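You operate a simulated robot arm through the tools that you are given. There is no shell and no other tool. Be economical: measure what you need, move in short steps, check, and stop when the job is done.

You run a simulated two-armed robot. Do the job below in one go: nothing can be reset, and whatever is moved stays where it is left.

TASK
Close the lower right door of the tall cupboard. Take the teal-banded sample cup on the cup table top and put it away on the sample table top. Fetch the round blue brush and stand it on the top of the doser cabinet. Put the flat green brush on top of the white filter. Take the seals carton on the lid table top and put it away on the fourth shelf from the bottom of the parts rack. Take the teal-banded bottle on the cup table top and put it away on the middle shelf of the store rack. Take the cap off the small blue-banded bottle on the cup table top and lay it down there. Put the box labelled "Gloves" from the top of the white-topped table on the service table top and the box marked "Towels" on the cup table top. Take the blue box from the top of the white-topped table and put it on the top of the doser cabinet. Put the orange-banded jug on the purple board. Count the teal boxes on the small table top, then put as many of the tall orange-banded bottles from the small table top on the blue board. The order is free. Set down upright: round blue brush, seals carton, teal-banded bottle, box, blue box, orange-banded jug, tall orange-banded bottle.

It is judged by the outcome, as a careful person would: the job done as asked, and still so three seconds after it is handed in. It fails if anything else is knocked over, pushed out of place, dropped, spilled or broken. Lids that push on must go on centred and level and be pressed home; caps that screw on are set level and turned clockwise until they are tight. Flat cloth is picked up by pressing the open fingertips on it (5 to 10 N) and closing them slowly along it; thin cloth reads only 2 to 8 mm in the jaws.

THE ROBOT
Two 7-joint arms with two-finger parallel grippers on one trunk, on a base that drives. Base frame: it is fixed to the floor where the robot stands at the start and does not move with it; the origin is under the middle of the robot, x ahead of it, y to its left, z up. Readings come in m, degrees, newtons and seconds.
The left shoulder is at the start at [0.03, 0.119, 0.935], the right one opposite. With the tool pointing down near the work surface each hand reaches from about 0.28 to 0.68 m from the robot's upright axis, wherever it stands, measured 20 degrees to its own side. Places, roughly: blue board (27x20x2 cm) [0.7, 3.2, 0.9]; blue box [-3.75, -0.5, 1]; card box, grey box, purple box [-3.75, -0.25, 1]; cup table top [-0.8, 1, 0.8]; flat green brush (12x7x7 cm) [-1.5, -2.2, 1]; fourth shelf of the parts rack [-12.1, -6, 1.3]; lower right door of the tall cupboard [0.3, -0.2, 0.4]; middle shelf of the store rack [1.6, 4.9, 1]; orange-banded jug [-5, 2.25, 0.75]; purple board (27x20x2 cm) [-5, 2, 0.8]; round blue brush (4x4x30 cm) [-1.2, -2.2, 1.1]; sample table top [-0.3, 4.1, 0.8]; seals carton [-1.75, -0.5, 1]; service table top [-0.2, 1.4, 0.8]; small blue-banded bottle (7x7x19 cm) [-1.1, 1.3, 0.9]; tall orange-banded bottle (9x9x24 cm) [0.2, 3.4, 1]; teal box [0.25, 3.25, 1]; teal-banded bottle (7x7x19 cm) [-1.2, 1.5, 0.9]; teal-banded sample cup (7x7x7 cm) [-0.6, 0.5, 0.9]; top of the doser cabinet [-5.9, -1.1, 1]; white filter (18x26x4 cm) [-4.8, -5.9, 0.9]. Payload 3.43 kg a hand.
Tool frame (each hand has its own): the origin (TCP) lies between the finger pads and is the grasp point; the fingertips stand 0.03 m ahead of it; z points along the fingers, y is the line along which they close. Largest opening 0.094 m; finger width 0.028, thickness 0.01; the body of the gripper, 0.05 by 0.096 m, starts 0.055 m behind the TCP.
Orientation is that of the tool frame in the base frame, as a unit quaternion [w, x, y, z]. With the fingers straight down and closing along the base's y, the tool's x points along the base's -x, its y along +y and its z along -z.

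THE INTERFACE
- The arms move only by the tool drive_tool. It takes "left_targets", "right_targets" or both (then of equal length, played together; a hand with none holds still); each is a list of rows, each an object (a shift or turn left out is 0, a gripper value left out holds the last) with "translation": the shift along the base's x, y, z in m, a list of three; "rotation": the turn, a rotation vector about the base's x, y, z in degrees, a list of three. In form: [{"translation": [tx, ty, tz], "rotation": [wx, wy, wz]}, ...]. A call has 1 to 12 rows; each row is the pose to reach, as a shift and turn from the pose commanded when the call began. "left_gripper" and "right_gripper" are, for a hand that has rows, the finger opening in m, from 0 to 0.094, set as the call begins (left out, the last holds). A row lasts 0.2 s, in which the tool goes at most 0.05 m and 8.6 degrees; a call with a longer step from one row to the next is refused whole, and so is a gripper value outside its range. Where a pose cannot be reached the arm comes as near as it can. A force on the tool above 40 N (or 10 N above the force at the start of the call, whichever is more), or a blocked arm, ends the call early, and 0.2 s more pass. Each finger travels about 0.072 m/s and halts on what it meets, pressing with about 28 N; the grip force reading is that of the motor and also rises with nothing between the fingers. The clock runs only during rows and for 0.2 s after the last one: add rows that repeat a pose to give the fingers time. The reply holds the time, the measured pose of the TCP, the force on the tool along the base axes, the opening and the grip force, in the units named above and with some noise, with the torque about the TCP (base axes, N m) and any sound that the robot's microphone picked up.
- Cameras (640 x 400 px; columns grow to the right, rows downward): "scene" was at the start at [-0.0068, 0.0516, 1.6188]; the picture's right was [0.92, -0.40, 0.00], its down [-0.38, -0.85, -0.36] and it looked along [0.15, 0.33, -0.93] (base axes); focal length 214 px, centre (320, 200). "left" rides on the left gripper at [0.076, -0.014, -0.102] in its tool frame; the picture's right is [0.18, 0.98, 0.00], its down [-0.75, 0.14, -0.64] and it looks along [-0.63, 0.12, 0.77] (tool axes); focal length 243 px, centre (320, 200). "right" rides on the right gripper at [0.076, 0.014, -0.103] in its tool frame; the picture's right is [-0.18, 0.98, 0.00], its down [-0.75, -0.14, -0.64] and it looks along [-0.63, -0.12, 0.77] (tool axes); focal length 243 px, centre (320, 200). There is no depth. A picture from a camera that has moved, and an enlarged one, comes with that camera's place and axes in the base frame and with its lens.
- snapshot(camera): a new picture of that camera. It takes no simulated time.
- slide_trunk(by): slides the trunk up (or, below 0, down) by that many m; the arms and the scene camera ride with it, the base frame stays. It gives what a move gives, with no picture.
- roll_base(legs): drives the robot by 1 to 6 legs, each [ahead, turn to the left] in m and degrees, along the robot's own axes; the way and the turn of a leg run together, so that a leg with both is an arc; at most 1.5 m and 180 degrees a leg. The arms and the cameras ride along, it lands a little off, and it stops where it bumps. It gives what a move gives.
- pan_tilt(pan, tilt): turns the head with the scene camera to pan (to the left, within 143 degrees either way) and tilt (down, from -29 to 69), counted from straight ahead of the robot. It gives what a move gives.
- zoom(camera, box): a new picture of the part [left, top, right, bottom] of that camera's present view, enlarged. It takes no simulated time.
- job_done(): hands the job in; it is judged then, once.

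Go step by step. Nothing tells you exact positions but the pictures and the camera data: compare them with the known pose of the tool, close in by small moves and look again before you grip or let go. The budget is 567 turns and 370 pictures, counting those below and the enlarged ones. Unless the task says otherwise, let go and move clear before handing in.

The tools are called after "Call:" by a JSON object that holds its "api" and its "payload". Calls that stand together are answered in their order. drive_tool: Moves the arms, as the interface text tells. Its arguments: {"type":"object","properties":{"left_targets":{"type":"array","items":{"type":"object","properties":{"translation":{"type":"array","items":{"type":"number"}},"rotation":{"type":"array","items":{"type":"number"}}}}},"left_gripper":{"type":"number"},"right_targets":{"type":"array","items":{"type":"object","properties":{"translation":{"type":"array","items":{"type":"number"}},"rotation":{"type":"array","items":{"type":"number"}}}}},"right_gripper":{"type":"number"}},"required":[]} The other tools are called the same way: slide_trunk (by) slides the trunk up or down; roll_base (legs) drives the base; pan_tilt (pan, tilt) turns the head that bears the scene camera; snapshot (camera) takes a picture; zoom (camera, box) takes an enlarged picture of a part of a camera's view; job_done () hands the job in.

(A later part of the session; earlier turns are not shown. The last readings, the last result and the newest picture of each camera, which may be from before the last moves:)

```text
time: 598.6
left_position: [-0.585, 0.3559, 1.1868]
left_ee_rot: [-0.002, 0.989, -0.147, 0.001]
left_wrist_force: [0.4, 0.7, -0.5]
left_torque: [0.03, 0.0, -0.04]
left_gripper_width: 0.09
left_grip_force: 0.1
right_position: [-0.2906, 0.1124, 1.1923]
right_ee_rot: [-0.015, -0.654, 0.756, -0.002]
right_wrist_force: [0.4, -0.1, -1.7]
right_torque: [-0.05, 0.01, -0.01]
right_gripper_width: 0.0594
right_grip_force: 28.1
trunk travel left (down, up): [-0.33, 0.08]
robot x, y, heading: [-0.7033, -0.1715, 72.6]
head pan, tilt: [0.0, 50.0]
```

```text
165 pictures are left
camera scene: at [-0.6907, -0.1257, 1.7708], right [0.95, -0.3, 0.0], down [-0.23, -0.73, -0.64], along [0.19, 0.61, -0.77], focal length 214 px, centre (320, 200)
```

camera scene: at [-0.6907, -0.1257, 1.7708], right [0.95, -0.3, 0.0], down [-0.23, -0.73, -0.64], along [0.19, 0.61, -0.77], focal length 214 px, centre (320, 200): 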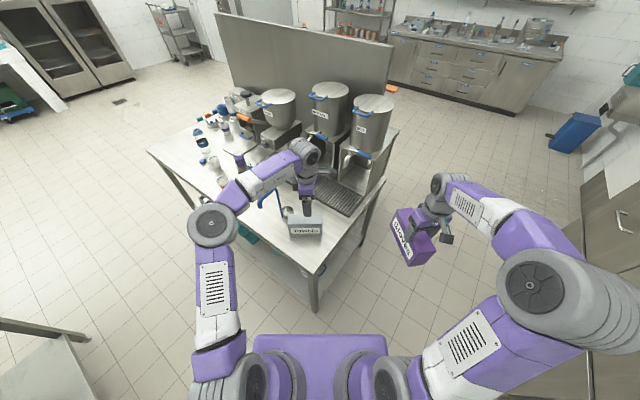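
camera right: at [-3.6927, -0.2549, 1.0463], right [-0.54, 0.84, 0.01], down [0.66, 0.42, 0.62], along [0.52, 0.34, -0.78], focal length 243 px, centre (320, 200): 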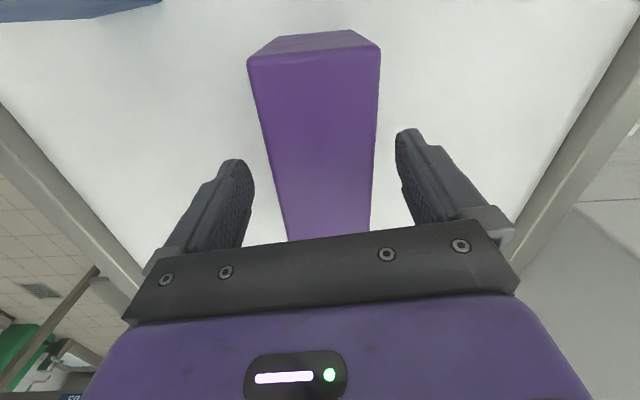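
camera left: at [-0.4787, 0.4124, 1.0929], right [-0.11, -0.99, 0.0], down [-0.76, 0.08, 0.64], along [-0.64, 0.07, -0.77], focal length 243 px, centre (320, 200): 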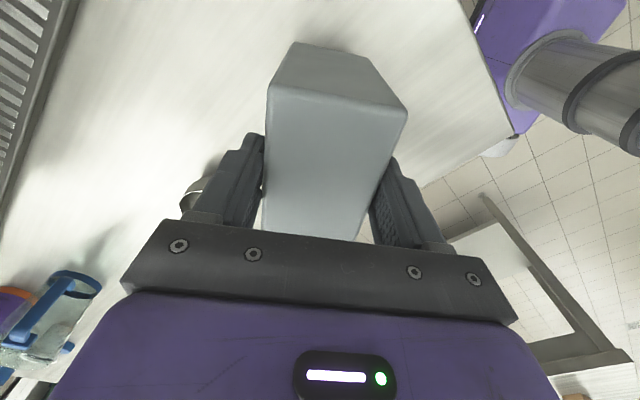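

Towels is down. Now I retract the left arm and go round to the service side for Gloves.

Call:
{"api": "drive_tool", "payload": {"left_targets": [{"translation": [-0.035, -0.03, 0.0], "rotation": [0, 0, -8]}, {"translation": [-0.07, -0.06, 0.0], "rotation": [0, 0, -16]}, {"translation": [-0.105, -0.09, 0.0], "rotation": [0, 0, -24]}, {"translation": [-0.14, -0.12, 0.0], "rotation": [0, 0, -32]}, {"translation": [-0.175, -0.15, 0.0], "rotation": [0, 0, -40]}, {"translation": [-0.215, -0.18, 0.0], "rotation": [0, 0, -48]}, {"translation": [-0.215, -0.18, 0.0], "rotation": [0, 0, -56]}, {"translation": [-0.215, -0.18, 0.0], "rotation": [0, 0, -64]}, {"translation": [-0.215, -0.18, 0.0], "rotation": [0, 0, -72]}, {"translation": [-0.215, -0.18, 0.0], "rotation": [0, 0, -80]}]}}

Call:
{"api": "roll_base", "payload": {"legs": [[-0.15, 0], [0, -40], [1.3, 0], [0, 90]]}}

Call:
{"api": "snapshot", "payload": {"camera": "scene"}}

```text
time: 600.8
left_position: [-0.7986, 0.1778, 1.1847]
left_ee_rot: [0.001, -0.662, 0.749, -0.001]
left_wrist_force: [-0.5, -0.3, 0.2]
left_torque: [0.0, -0.01, 0.0]
left_gripper_width: 0.0898
left_grip_force: 0.1
right_position: [-0.2898, 0.1139, 1.1933]
right_ee_rot: [-0.015, -0.654, 0.756, -0.002]
right_wrist_force: [0.0, 0.2, -1.7]
right_torque: [-0.04, 0.03, -0.03]
right_gripper_width: 0.0596
right_grip_force: 27.7
trunk travel left (down, up): [-0.33, 0.08]
robot x, y, heading: [-0.7031, -0.1734, 72.5]
head pan, tilt: [0.0, 50.0]
```

```text
time: 613.9
left_position: [-0.0004, 0.5393, 1.1845]
left_ee_rot: [-0.002, 0.919, -0.394, 0.0]
left_wrist_force: [0.5, -0.1, 0.0]
left_torque: [0.0, 0.0, -0.01]
left_gripper_width: 0.09
left_grip_force: 0.1
right_position: [0.371, 0.8914, 1.1927]
right_ee_rot: [0.012, 0.913, -0.407, 0.008]
right_wrist_force: [-0.6, -0.5, -1.0]
right_torque: [-0.05, -0.01, 0.03]
right_gripper_width: 0.0595
right_grip_force: 27.8
trunk travel left (down, up): [-0.33, 0.08]
robot x, y, heading: [0.3268, 0.391, 122.7]
head pan, tilt: [0.0, 50.0]
```

```text
164 pictures are left
camera scene: at [0.3015, 0.4314, 1.7707], right [0.84, 0.54, 0.0], down [0.42, -0.64, -0.64], along [-0.35, 0.54, -0.77], focal length 214 px, centre (320, 200)
```

scene: 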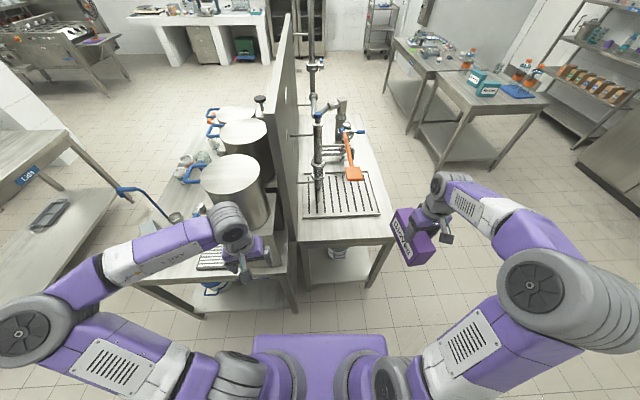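

The strip between the drain grid and the table end is free: about [0.10,0.976]. I turn the Gloves box parallel to the end edge and bring it over.

Call:
{"api": "drive_tool", "payload": {"right_targets": [{"translation": [-0.022, 0.007, 0], "rotation": [0, 0, -8.2]}, {"translation": [-0.044, 0.014, 0], "rotation": [0, 0, -16.4]}, {"translation": [-0.066, 0.021, 0], "rotation": [0, 0, -24.6]}, {"translation": [-0.088, 0.028, 0], "rotation": [0, 0, -32.8]}, {"translation": [-0.11, 0.035, 0], "rotation": [0, 0, -41]}, {"translation": [-0.132, 0.042, 0], "rotation": [0, 0, -49.2]}, {"translation": [-0.154, 0.049, 0], "rotation": [0, 0, -57.4]}, {"translation": [-0.176, 0.056, 0], "rotation": [0, 0, -65.6]}, {"translation": [-0.198, 0.063, 0], "rotation": [0, 0, -73.8]}, {"translation": [-0.22, 0.07, 0], "rotation": [0, 0, -82]}, {"translation": [-0.24, 0.077, 0], "rotation": [0, 0, -90.2]}, {"translation": [-0.261, 0.084, 0], "rotation": [0, 0, -98]}]}}

Call:
{"api": "drive_tool", "payload": {"right_targets": [{"translation": [0, 0, -0.05]}, {"translation": [0, 0, -0.1]}, {"translation": [0, 0, -0.15]}, {"translation": [0, 0, -0.2]}]}}

Call:
{"api": "snapshot", "payload": {"camera": "scene"}}

Call:
{"api": "snapshot", "payload": {"camera": "right"}}

```text
time: 616.0
left_position: [-0.0011, 0.5386, 1.1859]
left_ee_rot: [-0.002, 0.918, -0.396, 0.002]
left_wrist_force: [-1.2, 1.4, 0.2]
left_torque: [-0.02, -0.02, 0.04]
left_gripper_width: 0.0898
left_grip_force: 0.0
right_position: [0.1767, 0.9513, 1.1894]
right_ee_rot: [-0.01, -0.478, 0.878, -0.016]
right_wrist_force: [13.4, -18.2, -0.1]
right_torque: [0.93, 0.69, 0.46]
right_gripper_width: 0.0594
right_grip_force: 28.3
trunk travel left (down, up): [-0.33, 0.08]
robot x, y, heading: [0.3262, 0.3916, 122.7]
head pan, tilt: [0.0, 50.0]
stopped in row 10 (right hand): the force on the tool passed its limit at 52 N (the readings are from after the stop); the commanded pose is now the measured one
```

```text
time: 617.0
left_position: [-0.0016, 0.5424, 1.1845]
left_ee_rot: [-0.001, 0.919, -0.395, 0.0]
left_wrist_force: [0.1, -0.1, -0.5]
left_torque: [-0.03, 0.01, -0.01]
left_gripper_width: 0.0902
left_grip_force: 0.2
right_position: [0.1769, 0.9523, 0.9903]
right_ee_rot: [-0.01, -0.477, 0.879, -0.012]
right_wrist_force: [0.6, 0.5, -2.3]
right_torque: [-0.04, 0.0, 0.01]
right_gripper_width: 0.0595
right_grip_force: 28.1
trunk travel left (down, up): [-0.33, 0.08]
robot x, y, heading: [0.3261, 0.3946, 122.9]
head pan, tilt: [0.0, 50.0]
```

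```text
163 pictures are left
camera scene: at [0.3016, 0.4324, 1.7707], right [0.84, 0.54, 0.0], down [0.42, -0.64, -0.64], along [-0.35, 0.54, -0.77], focal length 214 px, centre (320, 200)
```

scene: 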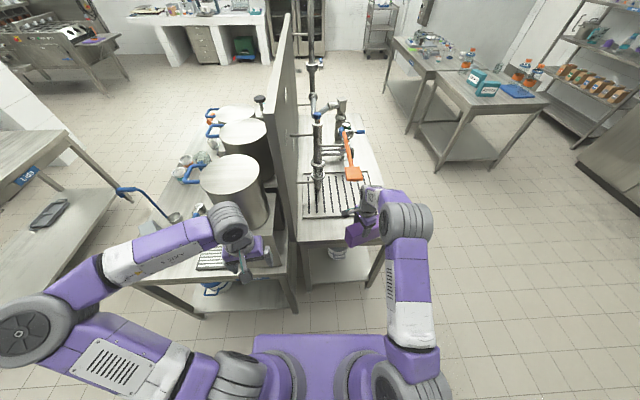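

```text
162 pictures are left
camera right: at [0.1236, 0.8999, 1.0949], right [-0.72, 0.69, -0.01], down [0.54, 0.57, 0.62], along [0.44, 0.44, -0.78], focal length 243 px, centre (320, 200)
```

right: 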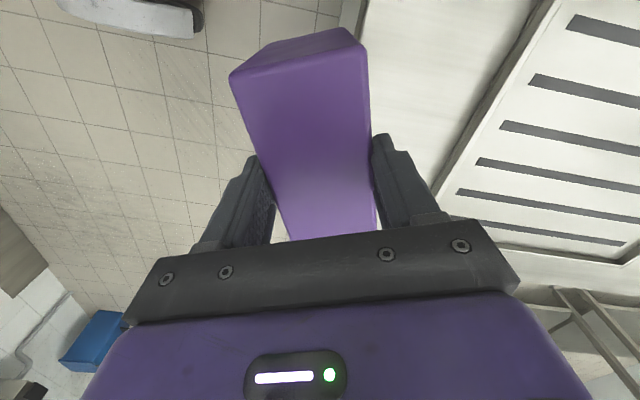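

The hand brushed something near the faucet. I look closely before going on.

Call:
{"api": "zoom", "payload": {"camera": "scene", "box": [290, 120, 410, 260]}}

```text
2.86 times, centred on (350, 190) of scene
camera zoom: at [0.3016, 0.4324, 1.7707], right [0.84, 0.54, 0.0], down [0.42, -0.64, -0.64], along [-0.35, 0.54, -0.77], focal length 613 px, centre (234, 229)
```

zoom: 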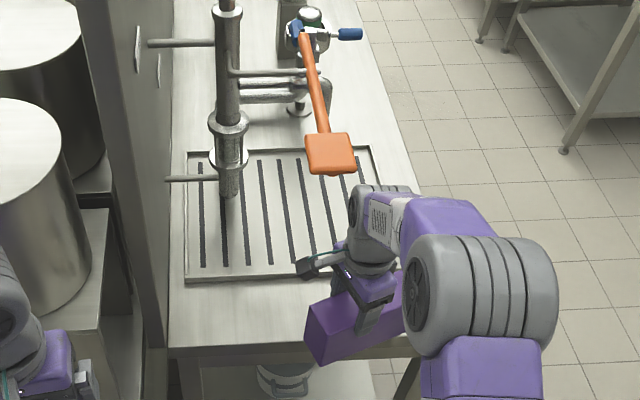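

The lever overhangs the middle of the strip, so I'll use its right part, about [0.189,1.045]. I move the base 6 cm closer and shift the box there at low height.

Call:
{"api": "roll_base", "payload": {"legs": [[0.05, 0]]}}

Call:
{"api": "drive_tool", "payload": {"right_targets": [{"translation": [0.01, 0.01, 0], "rotation": [0, 0, -6]}, {"translation": [0.02, 0.02, 0], "rotation": [0, 0, -12]}, {"translation": [0.03, 0.035, 0], "rotation": [0, 0, -18]}, {"translation": [0.038, 0.05, 0], "rotation": [0, 0, -24]}]}}

Call:
{"api": "zoom", "payload": {"camera": "scene", "box": [290, 120, 450, 260]}}

Call:
{"api": "snapshot", "payload": {"camera": "right"}}

```text
time: 617.9
left_position: [-0.0248, 0.5821, 1.1848]
left_ee_rot: [-0.001, 0.918, -0.396, 0.0]
left_wrist_force: [-0.3, 1.3, -0.1]
left_torque: [0.0, -0.02, 0.02]
left_gripper_width: 0.09
left_grip_force: 0.1
right_position: [0.1526, 0.9948, 0.9918]
right_ee_rot: [-0.012, -0.476, 0.879, -0.011]
right_wrist_force: [0.0, 0.5, -1.4]
right_torque: [-0.04, 0.03, 0.0]
right_gripper_width: 0.0594
right_grip_force: 28.2
trunk travel left (down, up): [-0.33, 0.08]
robot x, y, heading: [0.3002, 0.4354, 122.6]
head pan, tilt: [0.0, 50.0]
```

```text
time: 618.9
left_position: [-0.0283, 0.5826, 1.1851]
left_ee_rot: [-0.001, 0.918, -0.396, 0.0]
left_wrist_force: [-0.6, 0.5, -0.4]
left_torque: [-0.01, -0.02, 0.0]
left_gripper_width: 0.09
left_grip_force: 0.0
right_position: [0.1894, 1.0442, 0.9892]
right_ee_rot: [-0.013, -0.282, 0.959, -0.009]
right_wrist_force: [-0.2, 0.6, -1.4]
right_torque: [-0.05, 0.04, -0.02]
right_gripper_width: 0.0594
right_grip_force: 28.1
trunk travel left (down, up): [-0.33, 0.08]
robot x, y, heading: [0.2985, 0.4323, 122.6]
head pan, tilt: [0.0, 50.0]
```

```text
2.86 times, centred on (370, 190) of scene
camera zoom: at [0.2754, 0.474, 1.7707], right [0.84, 0.54, 0.0], down [0.41, -0.64, -0.64], along [-0.35, 0.54, -0.77], focal length 613 px, centre (177, 229)
```

zoom: 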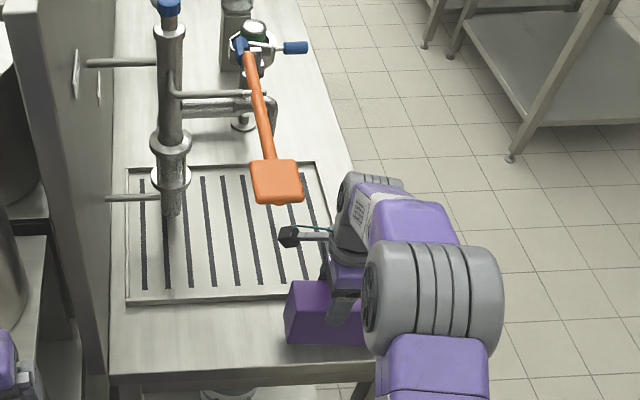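

```text
159 pictures are left
camera right: at [0.1195, 1.0185, 1.0939], right [-0.38, 0.93, -0.02], down [0.72, 0.3, 0.62], along [0.58, 0.22, -0.78], focal length 243 px, centre (320, 200)
```

right: 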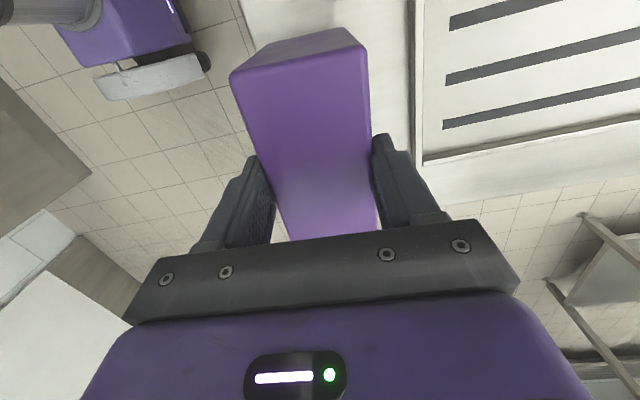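

Call:
{"api": "drive_tool", "payload": {"right_targets": [{"translation": [-0.012, 0.013, 0]}, {"translation": [-0.012, 0.013, -0.04]}, {"translation": [-0.012, 0.013, -0.07]}, {"translation": [-0.012, 0.013, -0.08]}, {"translation": [-0.012, 0.013, -0.085]}]}}

Call:
{"api": "snapshot", "payload": {"camera": "right"}}

```text
time: 619.6
left_position: [-0.0284, 0.5816, 1.1843]
left_ee_rot: [-0.002, 0.919, -0.395, 0.001]
left_wrist_force: [1.2, -0.5, 0.8]
left_torque: [-0.04, -0.02, 0.01]
left_gripper_width: 0.0899
left_grip_force: 0.0
right_position: [0.1761, 1.0593, 0.9552]
right_ee_rot: [-0.014, -0.283, 0.959, -0.003]
right_wrist_force: [1.6, -2.8, 10.1]
right_torque: [0.0, -0.2, -0.05]
right_gripper_width: 0.0593
right_grip_force: 27.7
trunk travel left (down, up): [-0.33, 0.08]
robot x, y, heading: [0.3023, 0.4311, 122.9]
head pan, tilt: [0.0, 50.0]
stopped in row 3 (right hand): the force on the tool passed its limit at 61 N (the readings are from after the stop); the commanded pose is now the measured one
```

```text
158 pictures are left
camera right: at [0.1058, 1.0322, 1.0595], right [-0.38, 0.93, 0.0], down [0.73, 0.3, 0.62], along [0.57, 0.23, -0.78], focal length 243 px, centre (320, 200)
```

right: 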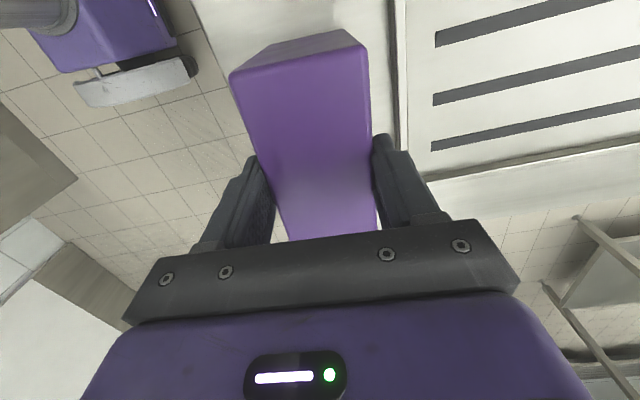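

Call:
{"api": "zoom", "payload": {"camera": "scene", "box": [310, 170, 430, 270]}}

```text
4.00 times, centred on (370, 220) of scene
camera zoom: at [0.2752, 0.4723, 1.7708], right [0.84, 0.54, 0.0], down [0.41, -0.64, -0.64], along [-0.35, 0.54, -0.77], focal length 858 px, centre (120, 120)
```

zoom: 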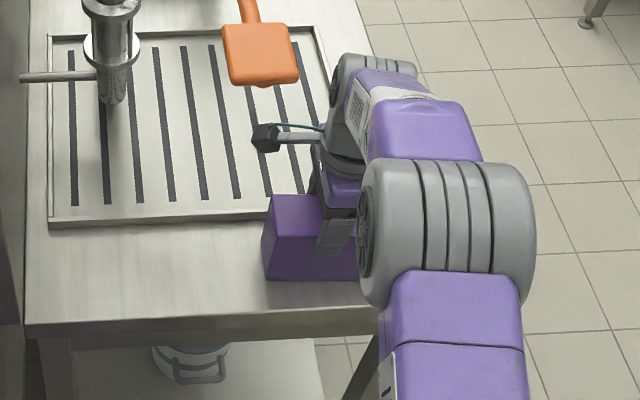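

Call:
{"api": "drive_tool", "payload": {"right_targets": [{"translation": [0, 0, 0.002]}, {"translation": [0, 0, 0.002]}]}}

Call:
{"api": "drive_tool", "payload": {"right_targets": [{"translation": [0, 0, 0]}, {"translation": [0, 0, 0]}], "right_gripper": 0.075}}

Call:
{"api": "zoom", "payload": {"camera": "scene", "box": [310, 170, 430, 270]}}

```text
time: 620.2
left_position: [-0.0282, 0.583, 1.1847]
left_ee_rot: [-0.003, 0.918, -0.397, 0.001]
left_wrist_force: [0.2, 0.1, 0.2]
left_torque: [0.0, 0.02, -0.01]
left_gripper_width: 0.0901
left_grip_force: 0.0
right_position: [0.1751, 1.0601, 0.954]
right_ee_rot: [-0.013, -0.282, 0.959, -0.004]
right_wrist_force: [-0.3, -0.1, -1.8]
right_torque: [0.07, 0.0, 0.03]
right_gripper_width: 0.06
right_grip_force: 27.9
trunk travel left (down, up): [-0.33, 0.08]
robot x, y, heading: [0.2973, 0.434, 122.5]
head pan, tilt: [0.0, 50.0]
```

```text
time: 620.8
left_position: [-0.0285, 0.5826, 1.1845]
left_ee_rot: [-0.002, 0.918, -0.395, 0.001]
left_wrist_force: [-0.5, -0.3, -0.2]
left_torque: [0.02, 0.08, -0.02]
left_gripper_width: 0.0899
left_grip_force: 0.0
right_position: [0.1749, 1.0604, 0.9555]
right_ee_rot: [-0.013, -0.282, 0.959, -0.003]
right_wrist_force: [0.5, -0.6, -0.7]
right_torque: [0.01, 0.0, -0.02]
right_gripper_width: 0.0751
right_grip_force: 0.0
trunk travel left (down, up): [-0.33, 0.08]
robot x, y, heading: [0.2998, 0.4342, 123.0]
head pan, tilt: [0.0, 50.0]
```

```text
4.00 times, centred on (370, 220) of scene
camera zoom: at [0.2748, 0.4733, 1.7707], right [0.84, 0.54, 0.0], down [0.41, -0.64, -0.64], along [-0.35, 0.54, -0.77], focal length 858 px, centre (120, 120)
```

zoom: 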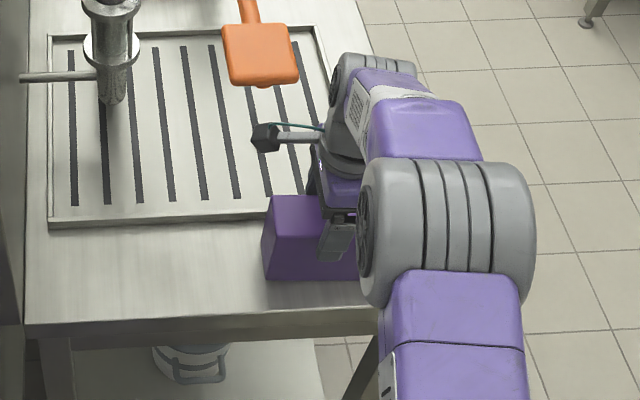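

Call:
{"api": "drive_tool", "payload": {"right_targets": [{"translation": [0, 0, 0.02]}, {"translation": [0, 0, 0.05]}, {"translation": [0.0, 0.0, 0.078]}, {"translation": [0.03, 0.02, 0.08]}, {"translation": [0.065, 0.02, 0.08]}, {"translation": [0.1, 0.0, 0.08]}, {"translation": [0.13, -0.03, 0.1]}, {"translation": [0.15, -0.06, 0.13]}, {"translation": [0.16, -0.09, 0.16]}], "right_gripper": 0.088}}

Call:
{"api": "zoom", "payload": {"camera": "scene", "box": [290, 140, 450, 270]}}

```text
time: 622.8
left_position: [-0.0284, 0.5819, 1.1862]
left_ee_rot: [-0.002, 0.919, -0.395, 0.0]
left_wrist_force: [0.7, 0.2, 0.1]
left_torque: [0.0, 0.01, 0.01]
left_gripper_width: 0.0898
left_grip_force: 0.0
right_position: [0.3382, 0.9669, 1.1159]
right_ee_rot: [-0.013, -0.282, 0.959, -0.002]
right_wrist_force: [0.3, 0.1, 0.0]
right_torque: [-0.01, 0.0, 0.02]
right_gripper_width: 0.088
right_grip_force: 0.2
trunk travel left (down, up): [-0.33, 0.08]
robot x, y, heading: [0.2979, 0.4327, 122.9]
head pan, tilt: [0.0, 50.0]
```

```text
3.08 times, centred on (370, 205) of scene
camera zoom: at [0.2755, 0.4717, 1.7708], right [0.84, 0.54, 0.0], down [0.41, -0.64, -0.64], along [-0.35, 0.54, -0.77], focal length 660 px, centre (166, 185)
```

zoom: 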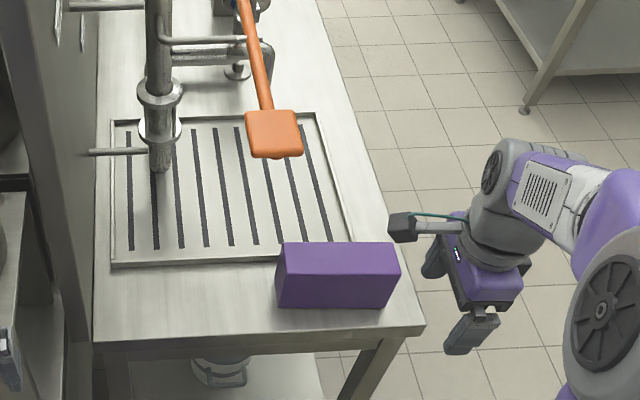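

Gloves stands on the service table. I back off and drive to the brushes at the south wall.

Call:
{"api": "roll_base", "payload": {"legs": [[-0.3, 0], [0, 86]]}}

Call:
{"api": "drive_tool", "payload": {"right_targets": [{"rotation": [0, 0, 8]}, {"rotation": [0, 0, 16]}, {"rotation": [0, 0, 24]}, {"rotation": [0, 0, 32]}, {"rotation": [0, 0, 40]}, {"rotation": [0, 0, 48]}, {"rotation": [0, 0, 56]}, {"rotation": [0, 0, 64]}, {"rotation": [0, 0, 72]}, {"rotation": [0, 0, 80]}]}}

Call:
{"api": "roll_base", "payload": {"legs": [[1.3, 0], [0, 38], [0.9, 0], [0, 20]]}}

Call:
{"api": "pan_tilt", "payload": {"pan": 0, "tilt": 35}}

Call:
{"api": "snapshot", "payload": {"camera": "scene"}}

```text
time: 628.4
left_position: [0.2875, -0.1318, 1.1841]
left_ee_rot: [-0.001, 0.943, 0.333, 0.0]
left_wrist_force: [0.2, 0.1, 0.4]
left_torque: [0.0, 0.01, 0.02]
left_gripper_width: 0.0901
left_grip_force: 0.1
right_position: [-0.0667, 0.2626, 1.1152]
right_ee_rot: [0.007, 0.858, -0.513, 0.011]
right_wrist_force: [-0.8, -0.9, 0.0]
right_torque: [0.04, -0.01, 0.0]
right_gripper_width: 0.0881
right_grip_force: 0.0
trunk travel left (down, up): [-0.33, 0.08]
robot x, y, heading: [0.46, 0.1822, -151.7]
head pan, tilt: [0.0, 50.0]
```

```text
time: 630.6
left_position: [0.2866, -0.133, 1.1857]
left_ee_rot: [-0.002, 0.943, 0.333, -0.001]
left_wrist_force: [0.3, 0.2, 0.6]
left_torque: [-0.01, 0.01, -0.02]
left_gripper_width: 0.09
left_grip_force: 0.1
right_position: [-0.0679, 0.263, 1.1157]
right_ee_rot: [-0.003, 0.987, 0.16, 0.014]
right_wrist_force: [-0.2, 0.2, -0.8]
right_torque: [-0.02, -0.02, 0.01]
right_gripper_width: 0.088
right_grip_force: 0.0
trunk travel left (down, up): [-0.33, 0.08]
robot x, y, heading: [0.4623, 0.1804, -152.0]
head pan, tilt: [0.0, 50.0]
```

```text
time: 644.5
left_position: [-0.9566, -1.5699, 1.1858]
left_ee_rot: [0.0, 0.679, 0.734, -0.001]
left_wrist_force: [-0.5, 1.0, -0.2]
left_torque: [0.02, 0.0, 0.0]
left_gripper_width: 0.09
left_grip_force: 0.0
right_position: [-1.4845, -1.6403, 1.1145]
right_ee_rot: [-0.009, 0.8, 0.6, 0.011]
right_wrist_force: [-0.7, 0.7, 0.1]
right_torque: [0.0, -0.01, 0.02]
right_gripper_width: 0.0881
right_grip_force: 0.0
trunk travel left (down, up): [-0.33, 0.08]
robot x, y, heading: [-1.12, -1.2505, -96.1]
head pan, tilt: [0.0, 50.0]
```

```text
time: 645.3
left_position: [-0.9578, -1.5698, 1.1851]
left_ee_rot: [-0.001, 0.679, 0.734, -0.002]
left_wrist_force: [-0.6, -0.3, 0.5]
left_torque: [0.01, 0.01, -0.01]
left_gripper_width: 0.09
left_grip_force: 0.0
right_position: [-1.4838, -1.6399, 1.1157]
right_ee_rot: [-0.008, 0.799, 0.601, 0.011]
right_wrist_force: [1.5, -0.9, 0.1]
right_torque: [-0.03, -0.02, -0.02]
right_gripper_width: 0.0882
right_grip_force: 0.1
trunk travel left (down, up): [-0.33, 0.08]
robot x, y, heading: [-1.1176, -1.2447, -96.5]
head pan, tilt: [0.0, 35.0]
```

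```text
154 pictures are left
camera scene: at [-1.1242, -1.3052, 1.7924], right [-0.99, 0.11, 0.0], down [0.06, 0.57, -0.82], along [-0.09, -0.81, -0.57], focal length 214 px, centre (320, 200)
```

scene: 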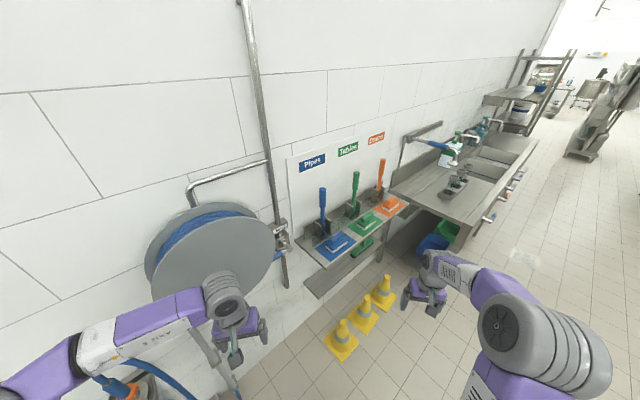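

Three round brushes stand on a wall shelf behind cones; the blue one is at about [-1.23,-2.2]. I lift the left hand out of the way of the hose reel and move in from the east of the cones.

Call:
{"api": "drive_tool", "payload": {"left_targets": [{"translation": [-0.02, 0.02, 0.04]}, {"translation": [-0.04, 0.04, 0.08]}, {"translation": [-0.06, 0.06, 0.12]}, {"translation": [-0.063, 0.068, 0.14]}]}}

Call:
{"api": "roll_base", "payload": {"legs": [[0, 33], [0.33, 0], [0, -46]]}}

Call:
{"api": "pan_tilt", "payload": {"pan": 0, "tilt": 45}}

Call:
{"api": "snapshot", "payload": {"camera": "scene"}}

```text
time: 646.3
left_position: [-1.0189, -1.5008, 1.3254]
left_ee_rot: [-0.002, 0.679, 0.734, -0.001]
left_wrist_force: [0.7, -0.4, 0.2]
left_torque: [0.03, 0.01, 0.02]
left_gripper_width: 0.0897
left_grip_force: 0.0
right_position: [-1.484, -1.6395, 1.1151]
right_ee_rot: [-0.008, 0.799, 0.601, 0.012]
right_wrist_force: [-0.2, -0.2, -0.8]
right_torque: [0.01, -0.04, 0.01]
right_gripper_width: 0.088
right_grip_force: 0.0
trunk travel left (down, up): [-0.33, 0.08]
robot x, y, heading: [-1.1176, -1.2495, -96.1]
head pan, tilt: [0.0, 35.0]
```

```text
time: 649.6
left_position: [-0.7946, -1.6081, 1.3261]
left_ee_rot: [-0.002, 0.434, 0.901, 0.0]
left_wrist_force: [1.0, -1.0, 0.5]
left_torque: [0.04, 0.0, 0.01]
left_gripper_width: 0.0898
left_grip_force: 0.2
right_position: [-1.1026, -1.9835, 1.1137]
right_ee_rot: [-0.012, 0.588, 0.809, 0.009]
right_wrist_force: [-1.1, 0.1, -0.5]
right_torque: [0.04, 0.0, 0.04]
right_gripper_width: 0.0881
right_grip_force: 0.1
trunk travel left (down, up): [-0.33, 0.08]
robot x, y, heading: [-1.0192, -1.4491, -62.3]
head pan, tilt: [0.0, 35.0]
stopped in leg 2: the robot was blocked; the commanded pose is now the measured one
```

```text
time: 650.4
left_position: [-0.7967, -1.6054, 1.3259]
left_ee_rot: [-0.001, 0.435, 0.9, -0.002]
left_wrist_force: [0.1, 0.1, -0.1]
left_torque: [-0.05, 0.03, 0.02]
left_gripper_width: 0.09
left_grip_force: 0.1
right_position: [-1.1024, -1.9796, 1.1149]
right_ee_rot: [-0.011, 0.588, 0.809, 0.008]
right_wrist_force: [-0.8, -0.3, -0.6]
right_torque: [0.03, 0.01, 0.01]
right_gripper_width: 0.0879
right_grip_force: 0.1
trunk travel left (down, up): [-0.33, 0.08]
robot x, y, heading: [-1.0216, -1.4481, -62.4]
head pan, tilt: [0.0, 45.0]
```

```text
153 pictures are left
camera scene: at [-0.9956, -1.4956, 1.7777], right [-0.88, -0.47, 0.0], down [-0.33, 0.62, -0.71], along [0.33, -0.63, -0.71], focal length 214 px, centre (320, 200)
```

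scene: 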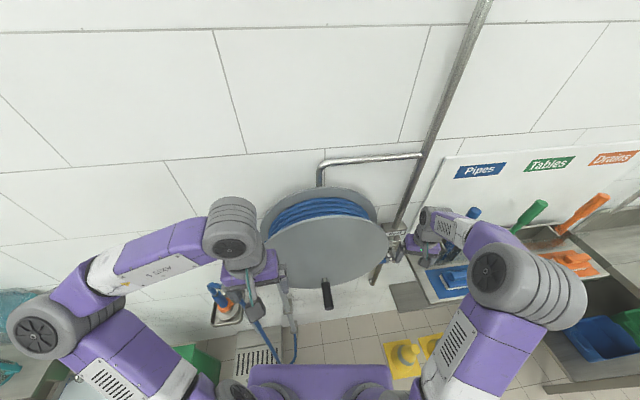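

Call:
{"api": "roll_base", "payload": {"legs": [[-0.05, 0], [0, -38], [0.13, 0]]}}

Call:
{"api": "pan_tilt", "payload": {"pan": -10, "tilt": 40}}

Call:
{"api": "snapshot", "payload": {"camera": "scene"}}

Call:
{"api": "snapshot", "payload": {"camera": "right"}}

```text
time: 654.0
left_position: [-0.9846, -1.7702, 1.3295]
left_ee_rot: [0.014, 0.701, 0.713, -0.005]
left_wrist_force: [0.0, 0.4, -0.3]
left_torque: [-0.03, -0.01, 0.02]
left_gripper_width: 0.0901
left_grip_force: 0.0
right_position: [-1.4592, -1.8776, 1.1198]
right_ee_rot: [-0.002, 0.82, 0.572, 0.008]
right_wrist_force: [0.0, -0.2, 0.3]
right_torque: [-0.01, 0.03, 0.0]
right_gripper_width: 0.0879
right_grip_force: 0.1
trunk travel left (down, up): [-0.33, 0.08]
robot x, y, heading: [-1.0631, -1.5243, -99.8]
head pan, tilt: [0.0, 45.0]
stopped in leg 3: the robot was blocked; the commanded pose is now the measured one
```

```text
time: 654.8
left_position: [-0.9835, -1.7691, 1.3301]
left_ee_rot: [0.014, 0.703, 0.711, -0.007]
left_wrist_force: [-0.9, 0.4, 0.0]
left_torque: [-0.04, 0.0, -0.02]
left_gripper_width: 0.0901
left_grip_force: 0.0
right_position: [-1.4591, -1.8747, 1.122]
right_ee_rot: [0.0, 0.821, 0.571, 0.007]
right_wrist_force: [-0.2, -0.2, -0.1]
right_torque: [0.0, 0.01, -0.04]
right_gripper_width: 0.0878
right_grip_force: 0.1
trunk travel left (down, up): [-0.33, 0.08]
robot x, y, heading: [-1.0665, -1.5291, -99.9]
head pan, tilt: [-10.0, 40.0]
```

```text
152 pictures are left
camera scene: at [-1.0877, -1.5516, 1.7857], right [-0.94, 0.34, 0.0], down [0.22, 0.59, -0.78], along [-0.26, -0.73, -0.63], focal length 214 px, centre (320, 200)
```

scene: 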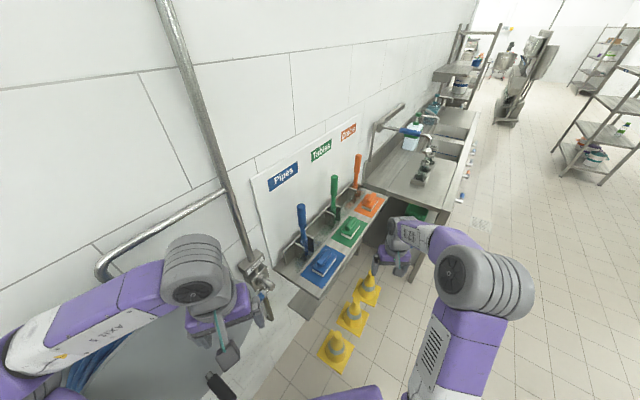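

```text
151 pictures are left
camera right: at [-1.4204, -1.8106, 1.2249], right [0.86, -0.52, 0.0], down [-0.4, -0.66, 0.63], along [-0.32, -0.54, -0.77], focal length 243 px, centre (320, 200)
```

right: 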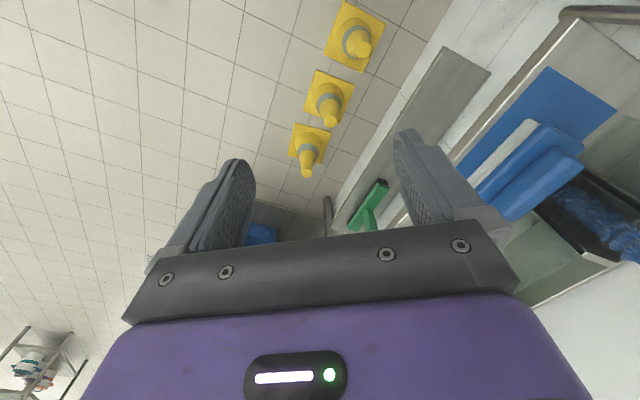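

The blue round brush stands at about [-1.24,-2.17], z 0.94–1.24. I bring the right hand in front of it and tilt it forward.

Call:
{"api": "drive_tool", "payload": {"right_targets": [{"translation": [0.03, 0.02, 0.03], "rotation": [0, 0, 4]}, {"translation": [0.06, 0.03, 0.06], "rotation": [0, 0, 8]}, {"translation": [0.1, 0.02, 0.09], "rotation": [0, 0, 12]}, {"translation": [0.14, 0.0, 0.1], "rotation": [0, 0, 18]}, {"translation": [0.18, -0.02, 0.1], "rotation": [0, 0, 18]}], "right_gripper": 0.07}}

Call:
{"api": "drive_tool", "payload": {"right_targets": [{"rotation": [-8, 0.3, 0]}, {"rotation": [-16, 0.6, 0]}, {"translation": [0, -0.02, 0], "rotation": [-24, 0.9, 0]}, {"translation": [0.01, -0.04, 0], "rotation": [-32, 1.2, 0]}, {"translation": [0.02, -0.06, 0], "rotation": [-40, 1.5, 0]}, {"translation": [0.03, -0.08, 0], "rotation": [-48, 1.8, 0]}, {"translation": [0.04, -0.1, 0], "rotation": [-56, 2.0, 0]}, {"translation": [0.045, -0.12, 0], "rotation": [-62, 2.2, 0]}]}}

Call:
{"api": "snapshot", "payload": {"camera": "right"}}

Call:
{"api": "snapshot", "payload": {"camera": "scene"}}

```text
refused: row 3 steps farther than a row can; nothing moved
```

```text
time: 656.6
left_position: [-0.9845, -1.7682, 1.3316]
left_ee_rot: [0.014, 0.702, 0.712, -0.007]
left_wrist_force: [-0.1, -0.1, -0.4]
left_torque: [-0.03, 0.0, 0.04]
left_gripper_width: 0.09
left_grip_force: 0.0
right_position: [-1.4144, -1.9969, 1.1231]
right_ee_rot: [0.412, 0.704, 0.492, -0.305]
right_wrist_force: [0.5, -1.0, 0.1]
right_torque: [0.04, -0.01, 0.0]
right_gripper_width: 0.088
right_grip_force: 0.0
trunk travel left (down, up): [-0.33, 0.08]
robot x, y, heading: [-1.0629, -1.5288, -100.0]
head pan, tilt: [-10.0, 40.0]
```

```text
150 pictures are left
camera right: at [-1.374, -1.876, 1.1118], right [0.87, -0.25, 0.43], down [-0.37, 0.26, 0.89], along [-0.34, -0.93, 0.13], focal length 243 px, centre (320, 200)
```

right: 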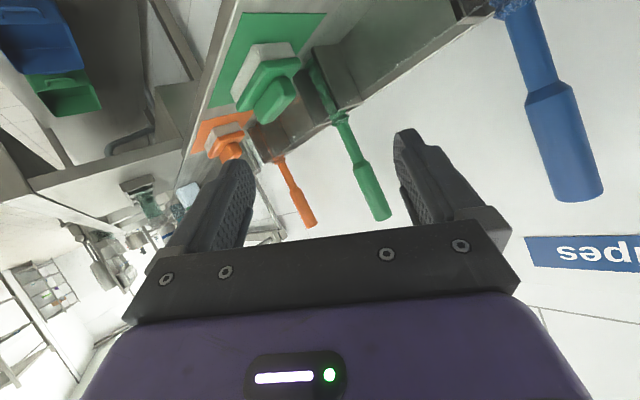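

```text
149 pictures are left
camera scene: at [-1.0879, -1.5516, 1.7857], right [-0.94, 0.34, 0.0], down [0.22, 0.59, -0.78], along [-0.26, -0.73, -0.63], focal length 214 px, centre (320, 200)
```

scene: 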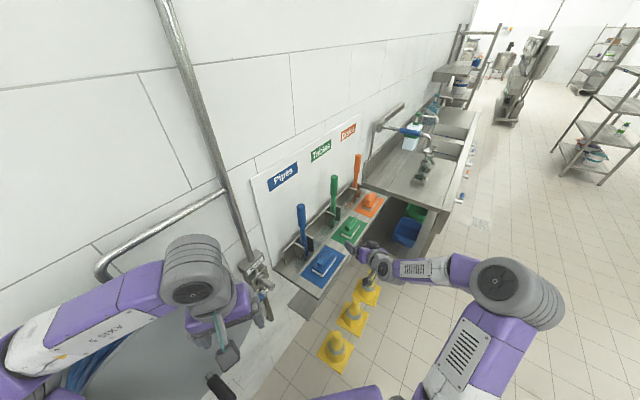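

Call:
{"api": "drive_tool", "payload": {"right_targets": [{"translation": [0.0, 0.01, 0.03], "rotation": [0.1, 4.1, 2.2]}, {"translation": [0.025, 0.02, 0.06], "rotation": [0.2, 8.2, 4.4]}, {"translation": [0.065, 0.02, 0.07], "rotation": [0.3, 12.3, 6.6]}, {"translation": [0.11, 0.01, 0.07], "rotation": [0.44, 16.3, 8.8]}, {"translation": [0.15, 0.0, 0.07], "rotation": [0.44, 16.3, 8.8]}, {"translation": [0.178, -0.02, 0.07], "rotation": [0.44, 16.3, 8.8]}], "right_gripper": 0.07}}

Call:
{"api": "snapshot", "payload": {"camera": "right"}}

Call:
{"api": "snapshot", "payload": {"camera": "scene"}}

```text
time: 658.0
left_position: [-0.9846, -1.77, 1.3316]
left_ee_rot: [0.014, 0.702, 0.712, -0.007]
left_wrist_force: [0.9, -0.3, -1.0]
left_torque: [-0.01, 0.04, -0.01]
left_gripper_width: 0.0899
left_grip_force: 0.1
right_position: [-1.2349, -2.0169, 1.195]
right_ee_rot: [0.355, 0.617, 0.598, -0.368]
right_wrist_force: [0.1, -0.7, -0.2]
right_torque: [-0.04, 0.03, 0.02]
right_gripper_width: 0.0702
right_grip_force: 0.1
trunk travel left (down, up): [-0.33, 0.08]
robot x, y, heading: [-1.0682, -1.5296, -100.0]
head pan, tilt: [-10.0, 40.0]
```

```text
148 pictures are left
camera right: at [-1.218, -1.89, 1.1771], right [0.98, -0.12, 0.16], down [-0.13, 0.21, 0.97], along [-0.15, -0.97, 0.19], focal length 243 px, centre (320, 200)
```

right: 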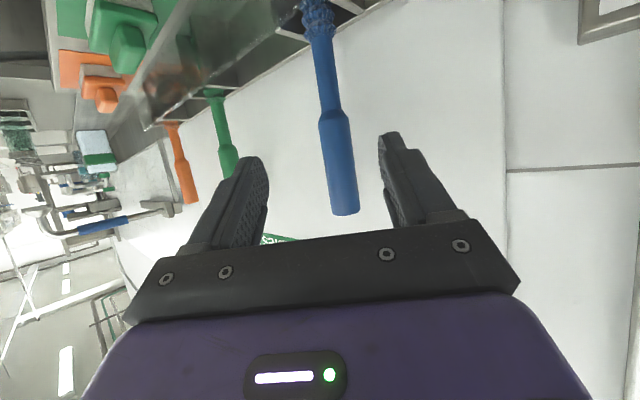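

```text
147 pictures are left
camera scene: at [-1.088, -1.5517, 1.7857], right [-0.94, 0.34, 0.0], down [0.22, 0.59, -0.78], along [-0.26, -0.73, -0.63], focal length 214 px, centre (320, 200)
```

scene: 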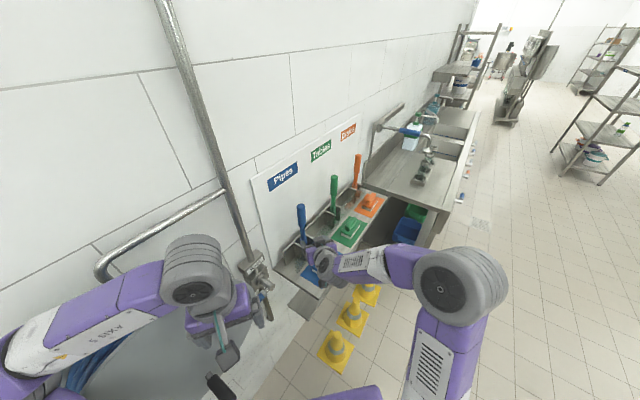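

Call:
{"api": "drive_tool", "payload": {"right_targets": [{"translation": [-0.001, -0.04, 0]}, {"translation": [-0.002, -0.08, 0]}, {"translation": [-0.002, -0.115, -0.003]}]}}

Call:
{"api": "snapshot", "payload": {"camera": "right"}}

Call:
{"api": "zoom", "payload": {"camera": "scene", "box": [230, 170, 390, 290]}}

```text
time: 658.8
left_position: [-0.9846, -1.7696, 1.3303]
left_ee_rot: [0.014, 0.702, 0.712, -0.007]
left_wrist_force: [-0.1, -0.6, 0.5]
left_torque: [0.0, 0.02, 0.01]
left_gripper_width: 0.0901
left_grip_force: 0.0
right_position: [-1.2364, -2.1328, 1.19]
right_ee_rot: [0.356, 0.616, 0.599, -0.367]
right_wrist_force: [-0.1, 0.1, 0.0]
right_torque: [0.01, -0.01, -0.02]
right_gripper_width: 0.0701
right_grip_force: 0.0
trunk travel left (down, up): [-0.33, 0.08]
robot x, y, heading: [-1.067, -1.5296, -100.0]
head pan, tilt: [-10.0, 40.0]
```

```text
146 pictures are left
camera right: at [-1.2191, -2.0068, 1.1723], right [0.98, -0.12, 0.16], down [-0.13, 0.21, 0.97], along [-0.15, -0.97, 0.19], focal length 243 px, centre (320, 200)
```

right: 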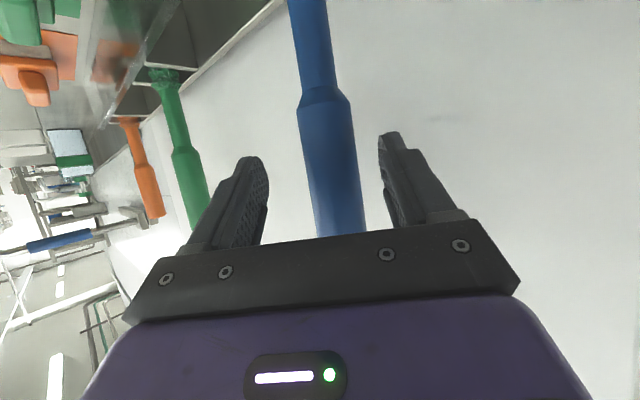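

```text
3.33 times, centred on (310, 230) of scene
camera zoom: at [-1.0881, -1.5518, 1.7857], right [-0.94, 0.34, 0.0], down [0.22, 0.59, -0.78], along [-0.26, -0.73, -0.63], focal length 715 px, centre (353, 100)
```

zoom: 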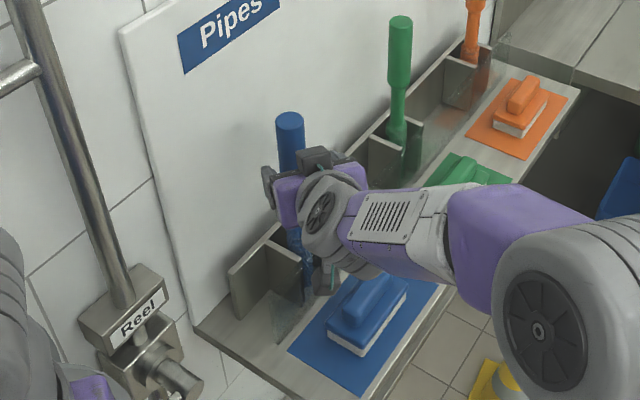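

Call:
{"api": "drive_tool", "payload": {"right_targets": [{"translation": [0.001, -0.015, 0]}, {"translation": [0.001, -0.03, 0]}, {"translation": [0.001, -0.03, 0]}]}}

Call:
{"api": "drive_tool", "payload": {"right_targets": [{"translation": [0, 0, 0]}, {"translation": [0, 0, 0]}, {"translation": [0, 0, 0]}, {"translation": [0, 0, 0]}], "right_gripper": 0.01}}

Call:
{"api": "snapshot", "payload": {"camera": "right"}}

```text
time: 659.6
left_position: [-0.9845, -1.7699, 1.3314]
left_ee_rot: [0.014, 0.702, 0.712, -0.007]
left_wrist_force: [0.2, 0.9, -0.3]
left_torque: [0.01, 0.0, 0.0]
left_gripper_width: 0.0901
left_grip_force: 0.0
right_position: [-1.2354, -2.1611, 1.1919]
right_ee_rot: [0.356, 0.616, 0.598, -0.367]
right_wrist_force: [0.2, -0.3, 0.5]
right_torque: [0.0, -0.03, 0.01]
right_gripper_width: 0.07
right_grip_force: 0.0
trunk travel left (down, up): [-0.33, 0.08]
robot x, y, heading: [-1.0679, -1.5327, -99.8]
head pan, tilt: [-10.0, 40.0]
```

```text
time: 660.6
left_position: [-0.9847, -1.7692, 1.332]
left_ee_rot: [0.014, 0.702, 0.712, -0.007]
left_wrist_force: [0.1, -0.6, -0.4]
left_torque: [-0.02, 0.02, 0.01]
left_gripper_width: 0.09
left_grip_force: 0.1
right_position: [-1.2355, -2.1607, 1.193]
right_ee_rot: [0.355, 0.617, 0.598, -0.368]
right_wrist_force: [0.4, -0.1, 0.7]
right_torque: [0.0, 0.06, -0.03]
right_gripper_width: 0.0371
right_grip_force: 28.3
trunk travel left (down, up): [-0.33, 0.08]
robot x, y, heading: [-1.0681, -1.5301, -100.2]
head pan, tilt: [-10.0, 40.0]
```

```text
144 pictures are left
camera right: at [-1.2186, -2.0346, 1.1736], right [0.98, -0.12, 0.16], down [-0.13, 0.21, 0.97], along [-0.15, -0.97, 0.19], focal length 243 px, centre (320, 200)
```

right: 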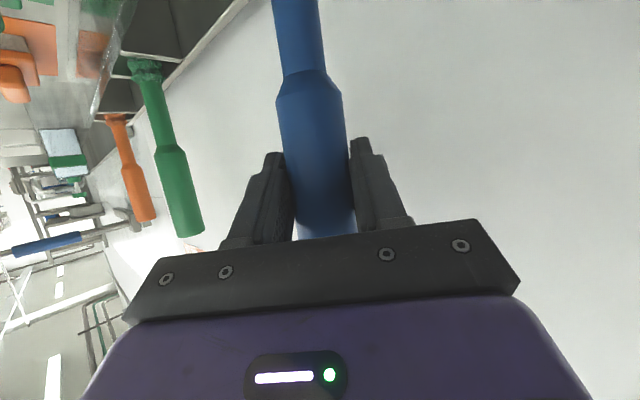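

Call:
{"api": "drive_tool", "payload": {"right_targets": [{"translation": [0, 0, 0.025]}, {"translation": [0, 0, 0.05]}, {"translation": [0, 0, 0.08]}, {"translation": [0, 0, 0.11]}, {"translation": [0, 0, 0.14]}]}}

Call:
{"api": "snapshot", "payload": {"camera": "scene"}}

```text
time: 661.8
left_position: [-0.9844, -1.7691, 1.3301]
left_ee_rot: [0.014, 0.702, 0.712, -0.007]
left_wrist_force: [0.9, 0.0, -0.8]
left_torque: [0.02, 0.01, 0.02]
left_gripper_width: 0.0899
left_grip_force: 0.1
right_position: [-1.2341, -2.1556, 1.3343]
right_ee_rot: [0.357, 0.616, 0.599, -0.367]
right_wrist_force: [0.0, -0.1, -0.9]
right_torque: [0.01, 0.01, 0.02]
right_gripper_width: 0.037
right_grip_force: 28.1
trunk travel left (down, up): [-0.33, 0.08]
robot x, y, heading: [-1.0655, -1.5323, -100.1]
head pan, tilt: [-10.0, 40.0]
```

```text
143 pictures are left
camera scene: at [-1.0883, -1.5518, 1.7857], right [-0.94, 0.34, 0.0], down [0.22, 0.59, -0.78], along [-0.26, -0.73, -0.63], focal length 214 px, centre (320, 200)
```

scene: 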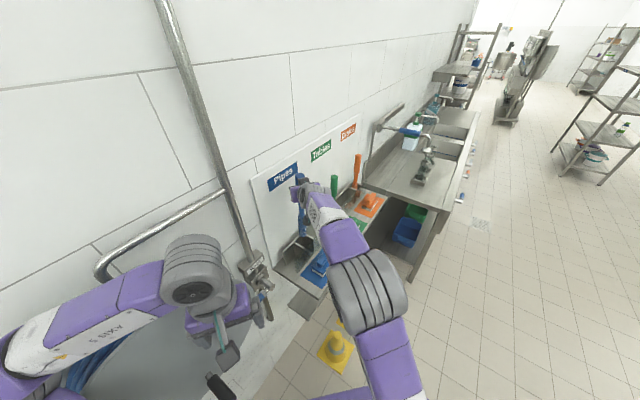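

Call:
{"api": "drive_tool", "payload": {"right_targets": [{"translation": [0, 0.03, 0.01]}, {"translation": [0, 0.07, 0.02]}, {"translation": [0, 0.11, 0.02]}]}}

Call:
{"api": "roll_base", "payload": {"legs": [[-0.3, 0]]}}

Call:
{"api": "snapshot", "payload": {"camera": "scene"}}

```text
time: 662.6
left_position: [-0.9847, -1.7693, 1.33]
left_ee_rot: [0.015, 0.702, 0.712, -0.007]
left_wrist_force: [0.0, -0.2, 0.5]
left_torque: [-0.01, 0.0, 0.01]
left_gripper_width: 0.09
left_grip_force: 0.0
right_position: [-1.2359, -2.049, 1.3534]
right_ee_rot: [0.356, 0.617, 0.598, -0.367]
right_wrist_force: [1.0, 0.6, -0.6]
right_torque: [0.01, 0.02, 0.03]
right_gripper_width: 0.0368
right_grip_force: 28.2
trunk travel left (down, up): [-0.33, 0.08]
robot x, y, heading: [-1.0663, -1.53, -99.9]
head pan, tilt: [-10.0, 40.0]
```

```text
time: 664.6
left_position: [-0.9342, -1.5009, 1.3254]
left_ee_rot: [0.006, 0.703, 0.711, 0.0]
left_wrist_force: [0.5, -1.0, 0.1]
left_torque: [-0.01, 0.02, -0.02]
left_gripper_width: 0.0899
left_grip_force: 0.1
right_position: [-1.1859, -1.7804, 1.3429]
right_ee_rot: [0.35, 0.621, 0.601, -0.362]
right_wrist_force: [0.5, 0.3, -1.5]
right_torque: [-0.02, 0.02, -0.01]
right_gripper_width: 0.0368
right_grip_force: 27.6
trunk travel left (down, up): [-0.33, 0.08]
robot x, y, heading: [-1.0131, -1.2373, -99.9]
head pan, tilt: [-10.0, 40.0]
```

```text
142 pictures are left
camera scene: at [-1.0385, -1.2903, 1.7849], right [-0.94, 0.34, 0.0], down [0.22, 0.6, -0.77], along [-0.26, -0.72, -0.64], focal length 214 px, centre (320, 200)
```

scene: 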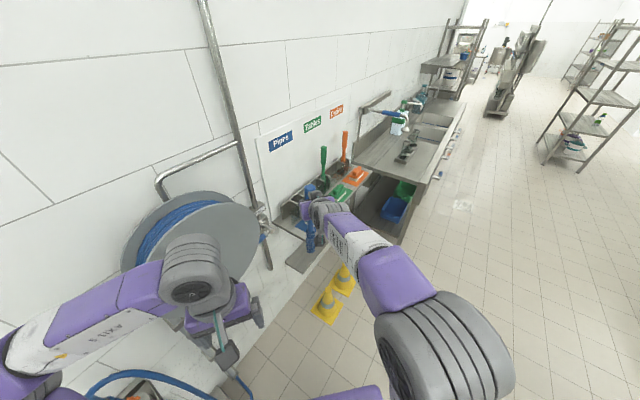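

The brush is out. With it in the right hand I go to the white table for the blue box.

Call:
{"api": "roll_base", "payload": {"legs": [[0, -80], [1.2, 0], [1.0, 0], [0, -50]]}}

Call:
{"api": "pan_tilt", "payload": {"pan": 0, "tilt": 45}}

Call:
{"api": "snapshot", "payload": {"camera": "scene"}}

```text
time: 681.2
left_position: [-3.5059, -1.2186, 1.3257]
left_ee_rot: [0.002, 0.95, -0.312, -0.006]
left_wrist_force: [-0.6, -0.7, -0.3]
left_torque: [0.01, 0.0, 0.01]
left_gripper_width: 0.0903
left_grip_force: 0.1
right_position: [-3.5754, -0.848, 1.3447]
right_ee_rot: [-0.168, 0.814, -0.288, -0.475]
right_wrist_force: [0.6, 0.2, -2.1]
right_torque: [0.01, -0.01, 0.05]
right_gripper_width: 0.0364
right_grip_force: 28.2
trunk travel left (down, up): [-0.33, 0.08]
robot x, y, heading: [-3.2521, -1.3082, 132.6]
head pan, tilt: [-10.0, 40.0]
```

```text
time: 681.9
left_position: [-3.5052, -1.2179, 1.3257]
left_ee_rot: [0.001, 0.95, -0.314, -0.005]
left_wrist_force: [0.0, 0.0, -0.2]
left_torque: [0.04, 0.04, 0.01]
left_gripper_width: 0.0898
left_grip_force: 0.0
right_position: [-3.5766, -0.8488, 1.3438]
right_ee_rot: [-0.167, 0.815, -0.288, -0.475]
right_wrist_force: [0.2, -0.7, -0.7]
right_torque: [-0.03, -0.04, 0.04]
right_gripper_width: 0.0366
right_grip_force: 28.2
trunk travel left (down, up): [-0.33, 0.08]
robot x, y, heading: [-3.2498, -1.3098, 132.9]
head pan, tilt: [0.0, 45.0]
```

```text
141 pictures are left
camera scene: at [-3.2836, -1.2725, 1.7777], right [0.73, 0.68, 0.0], down [0.48, -0.52, -0.71], along [-0.48, 0.52, -0.71], focal length 214 px, centre (320, 200)
```

scene: 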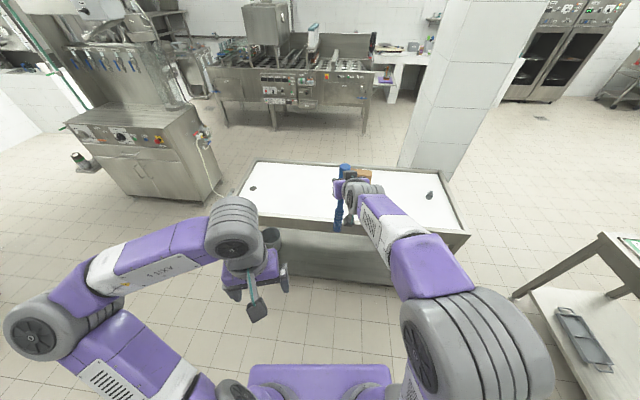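

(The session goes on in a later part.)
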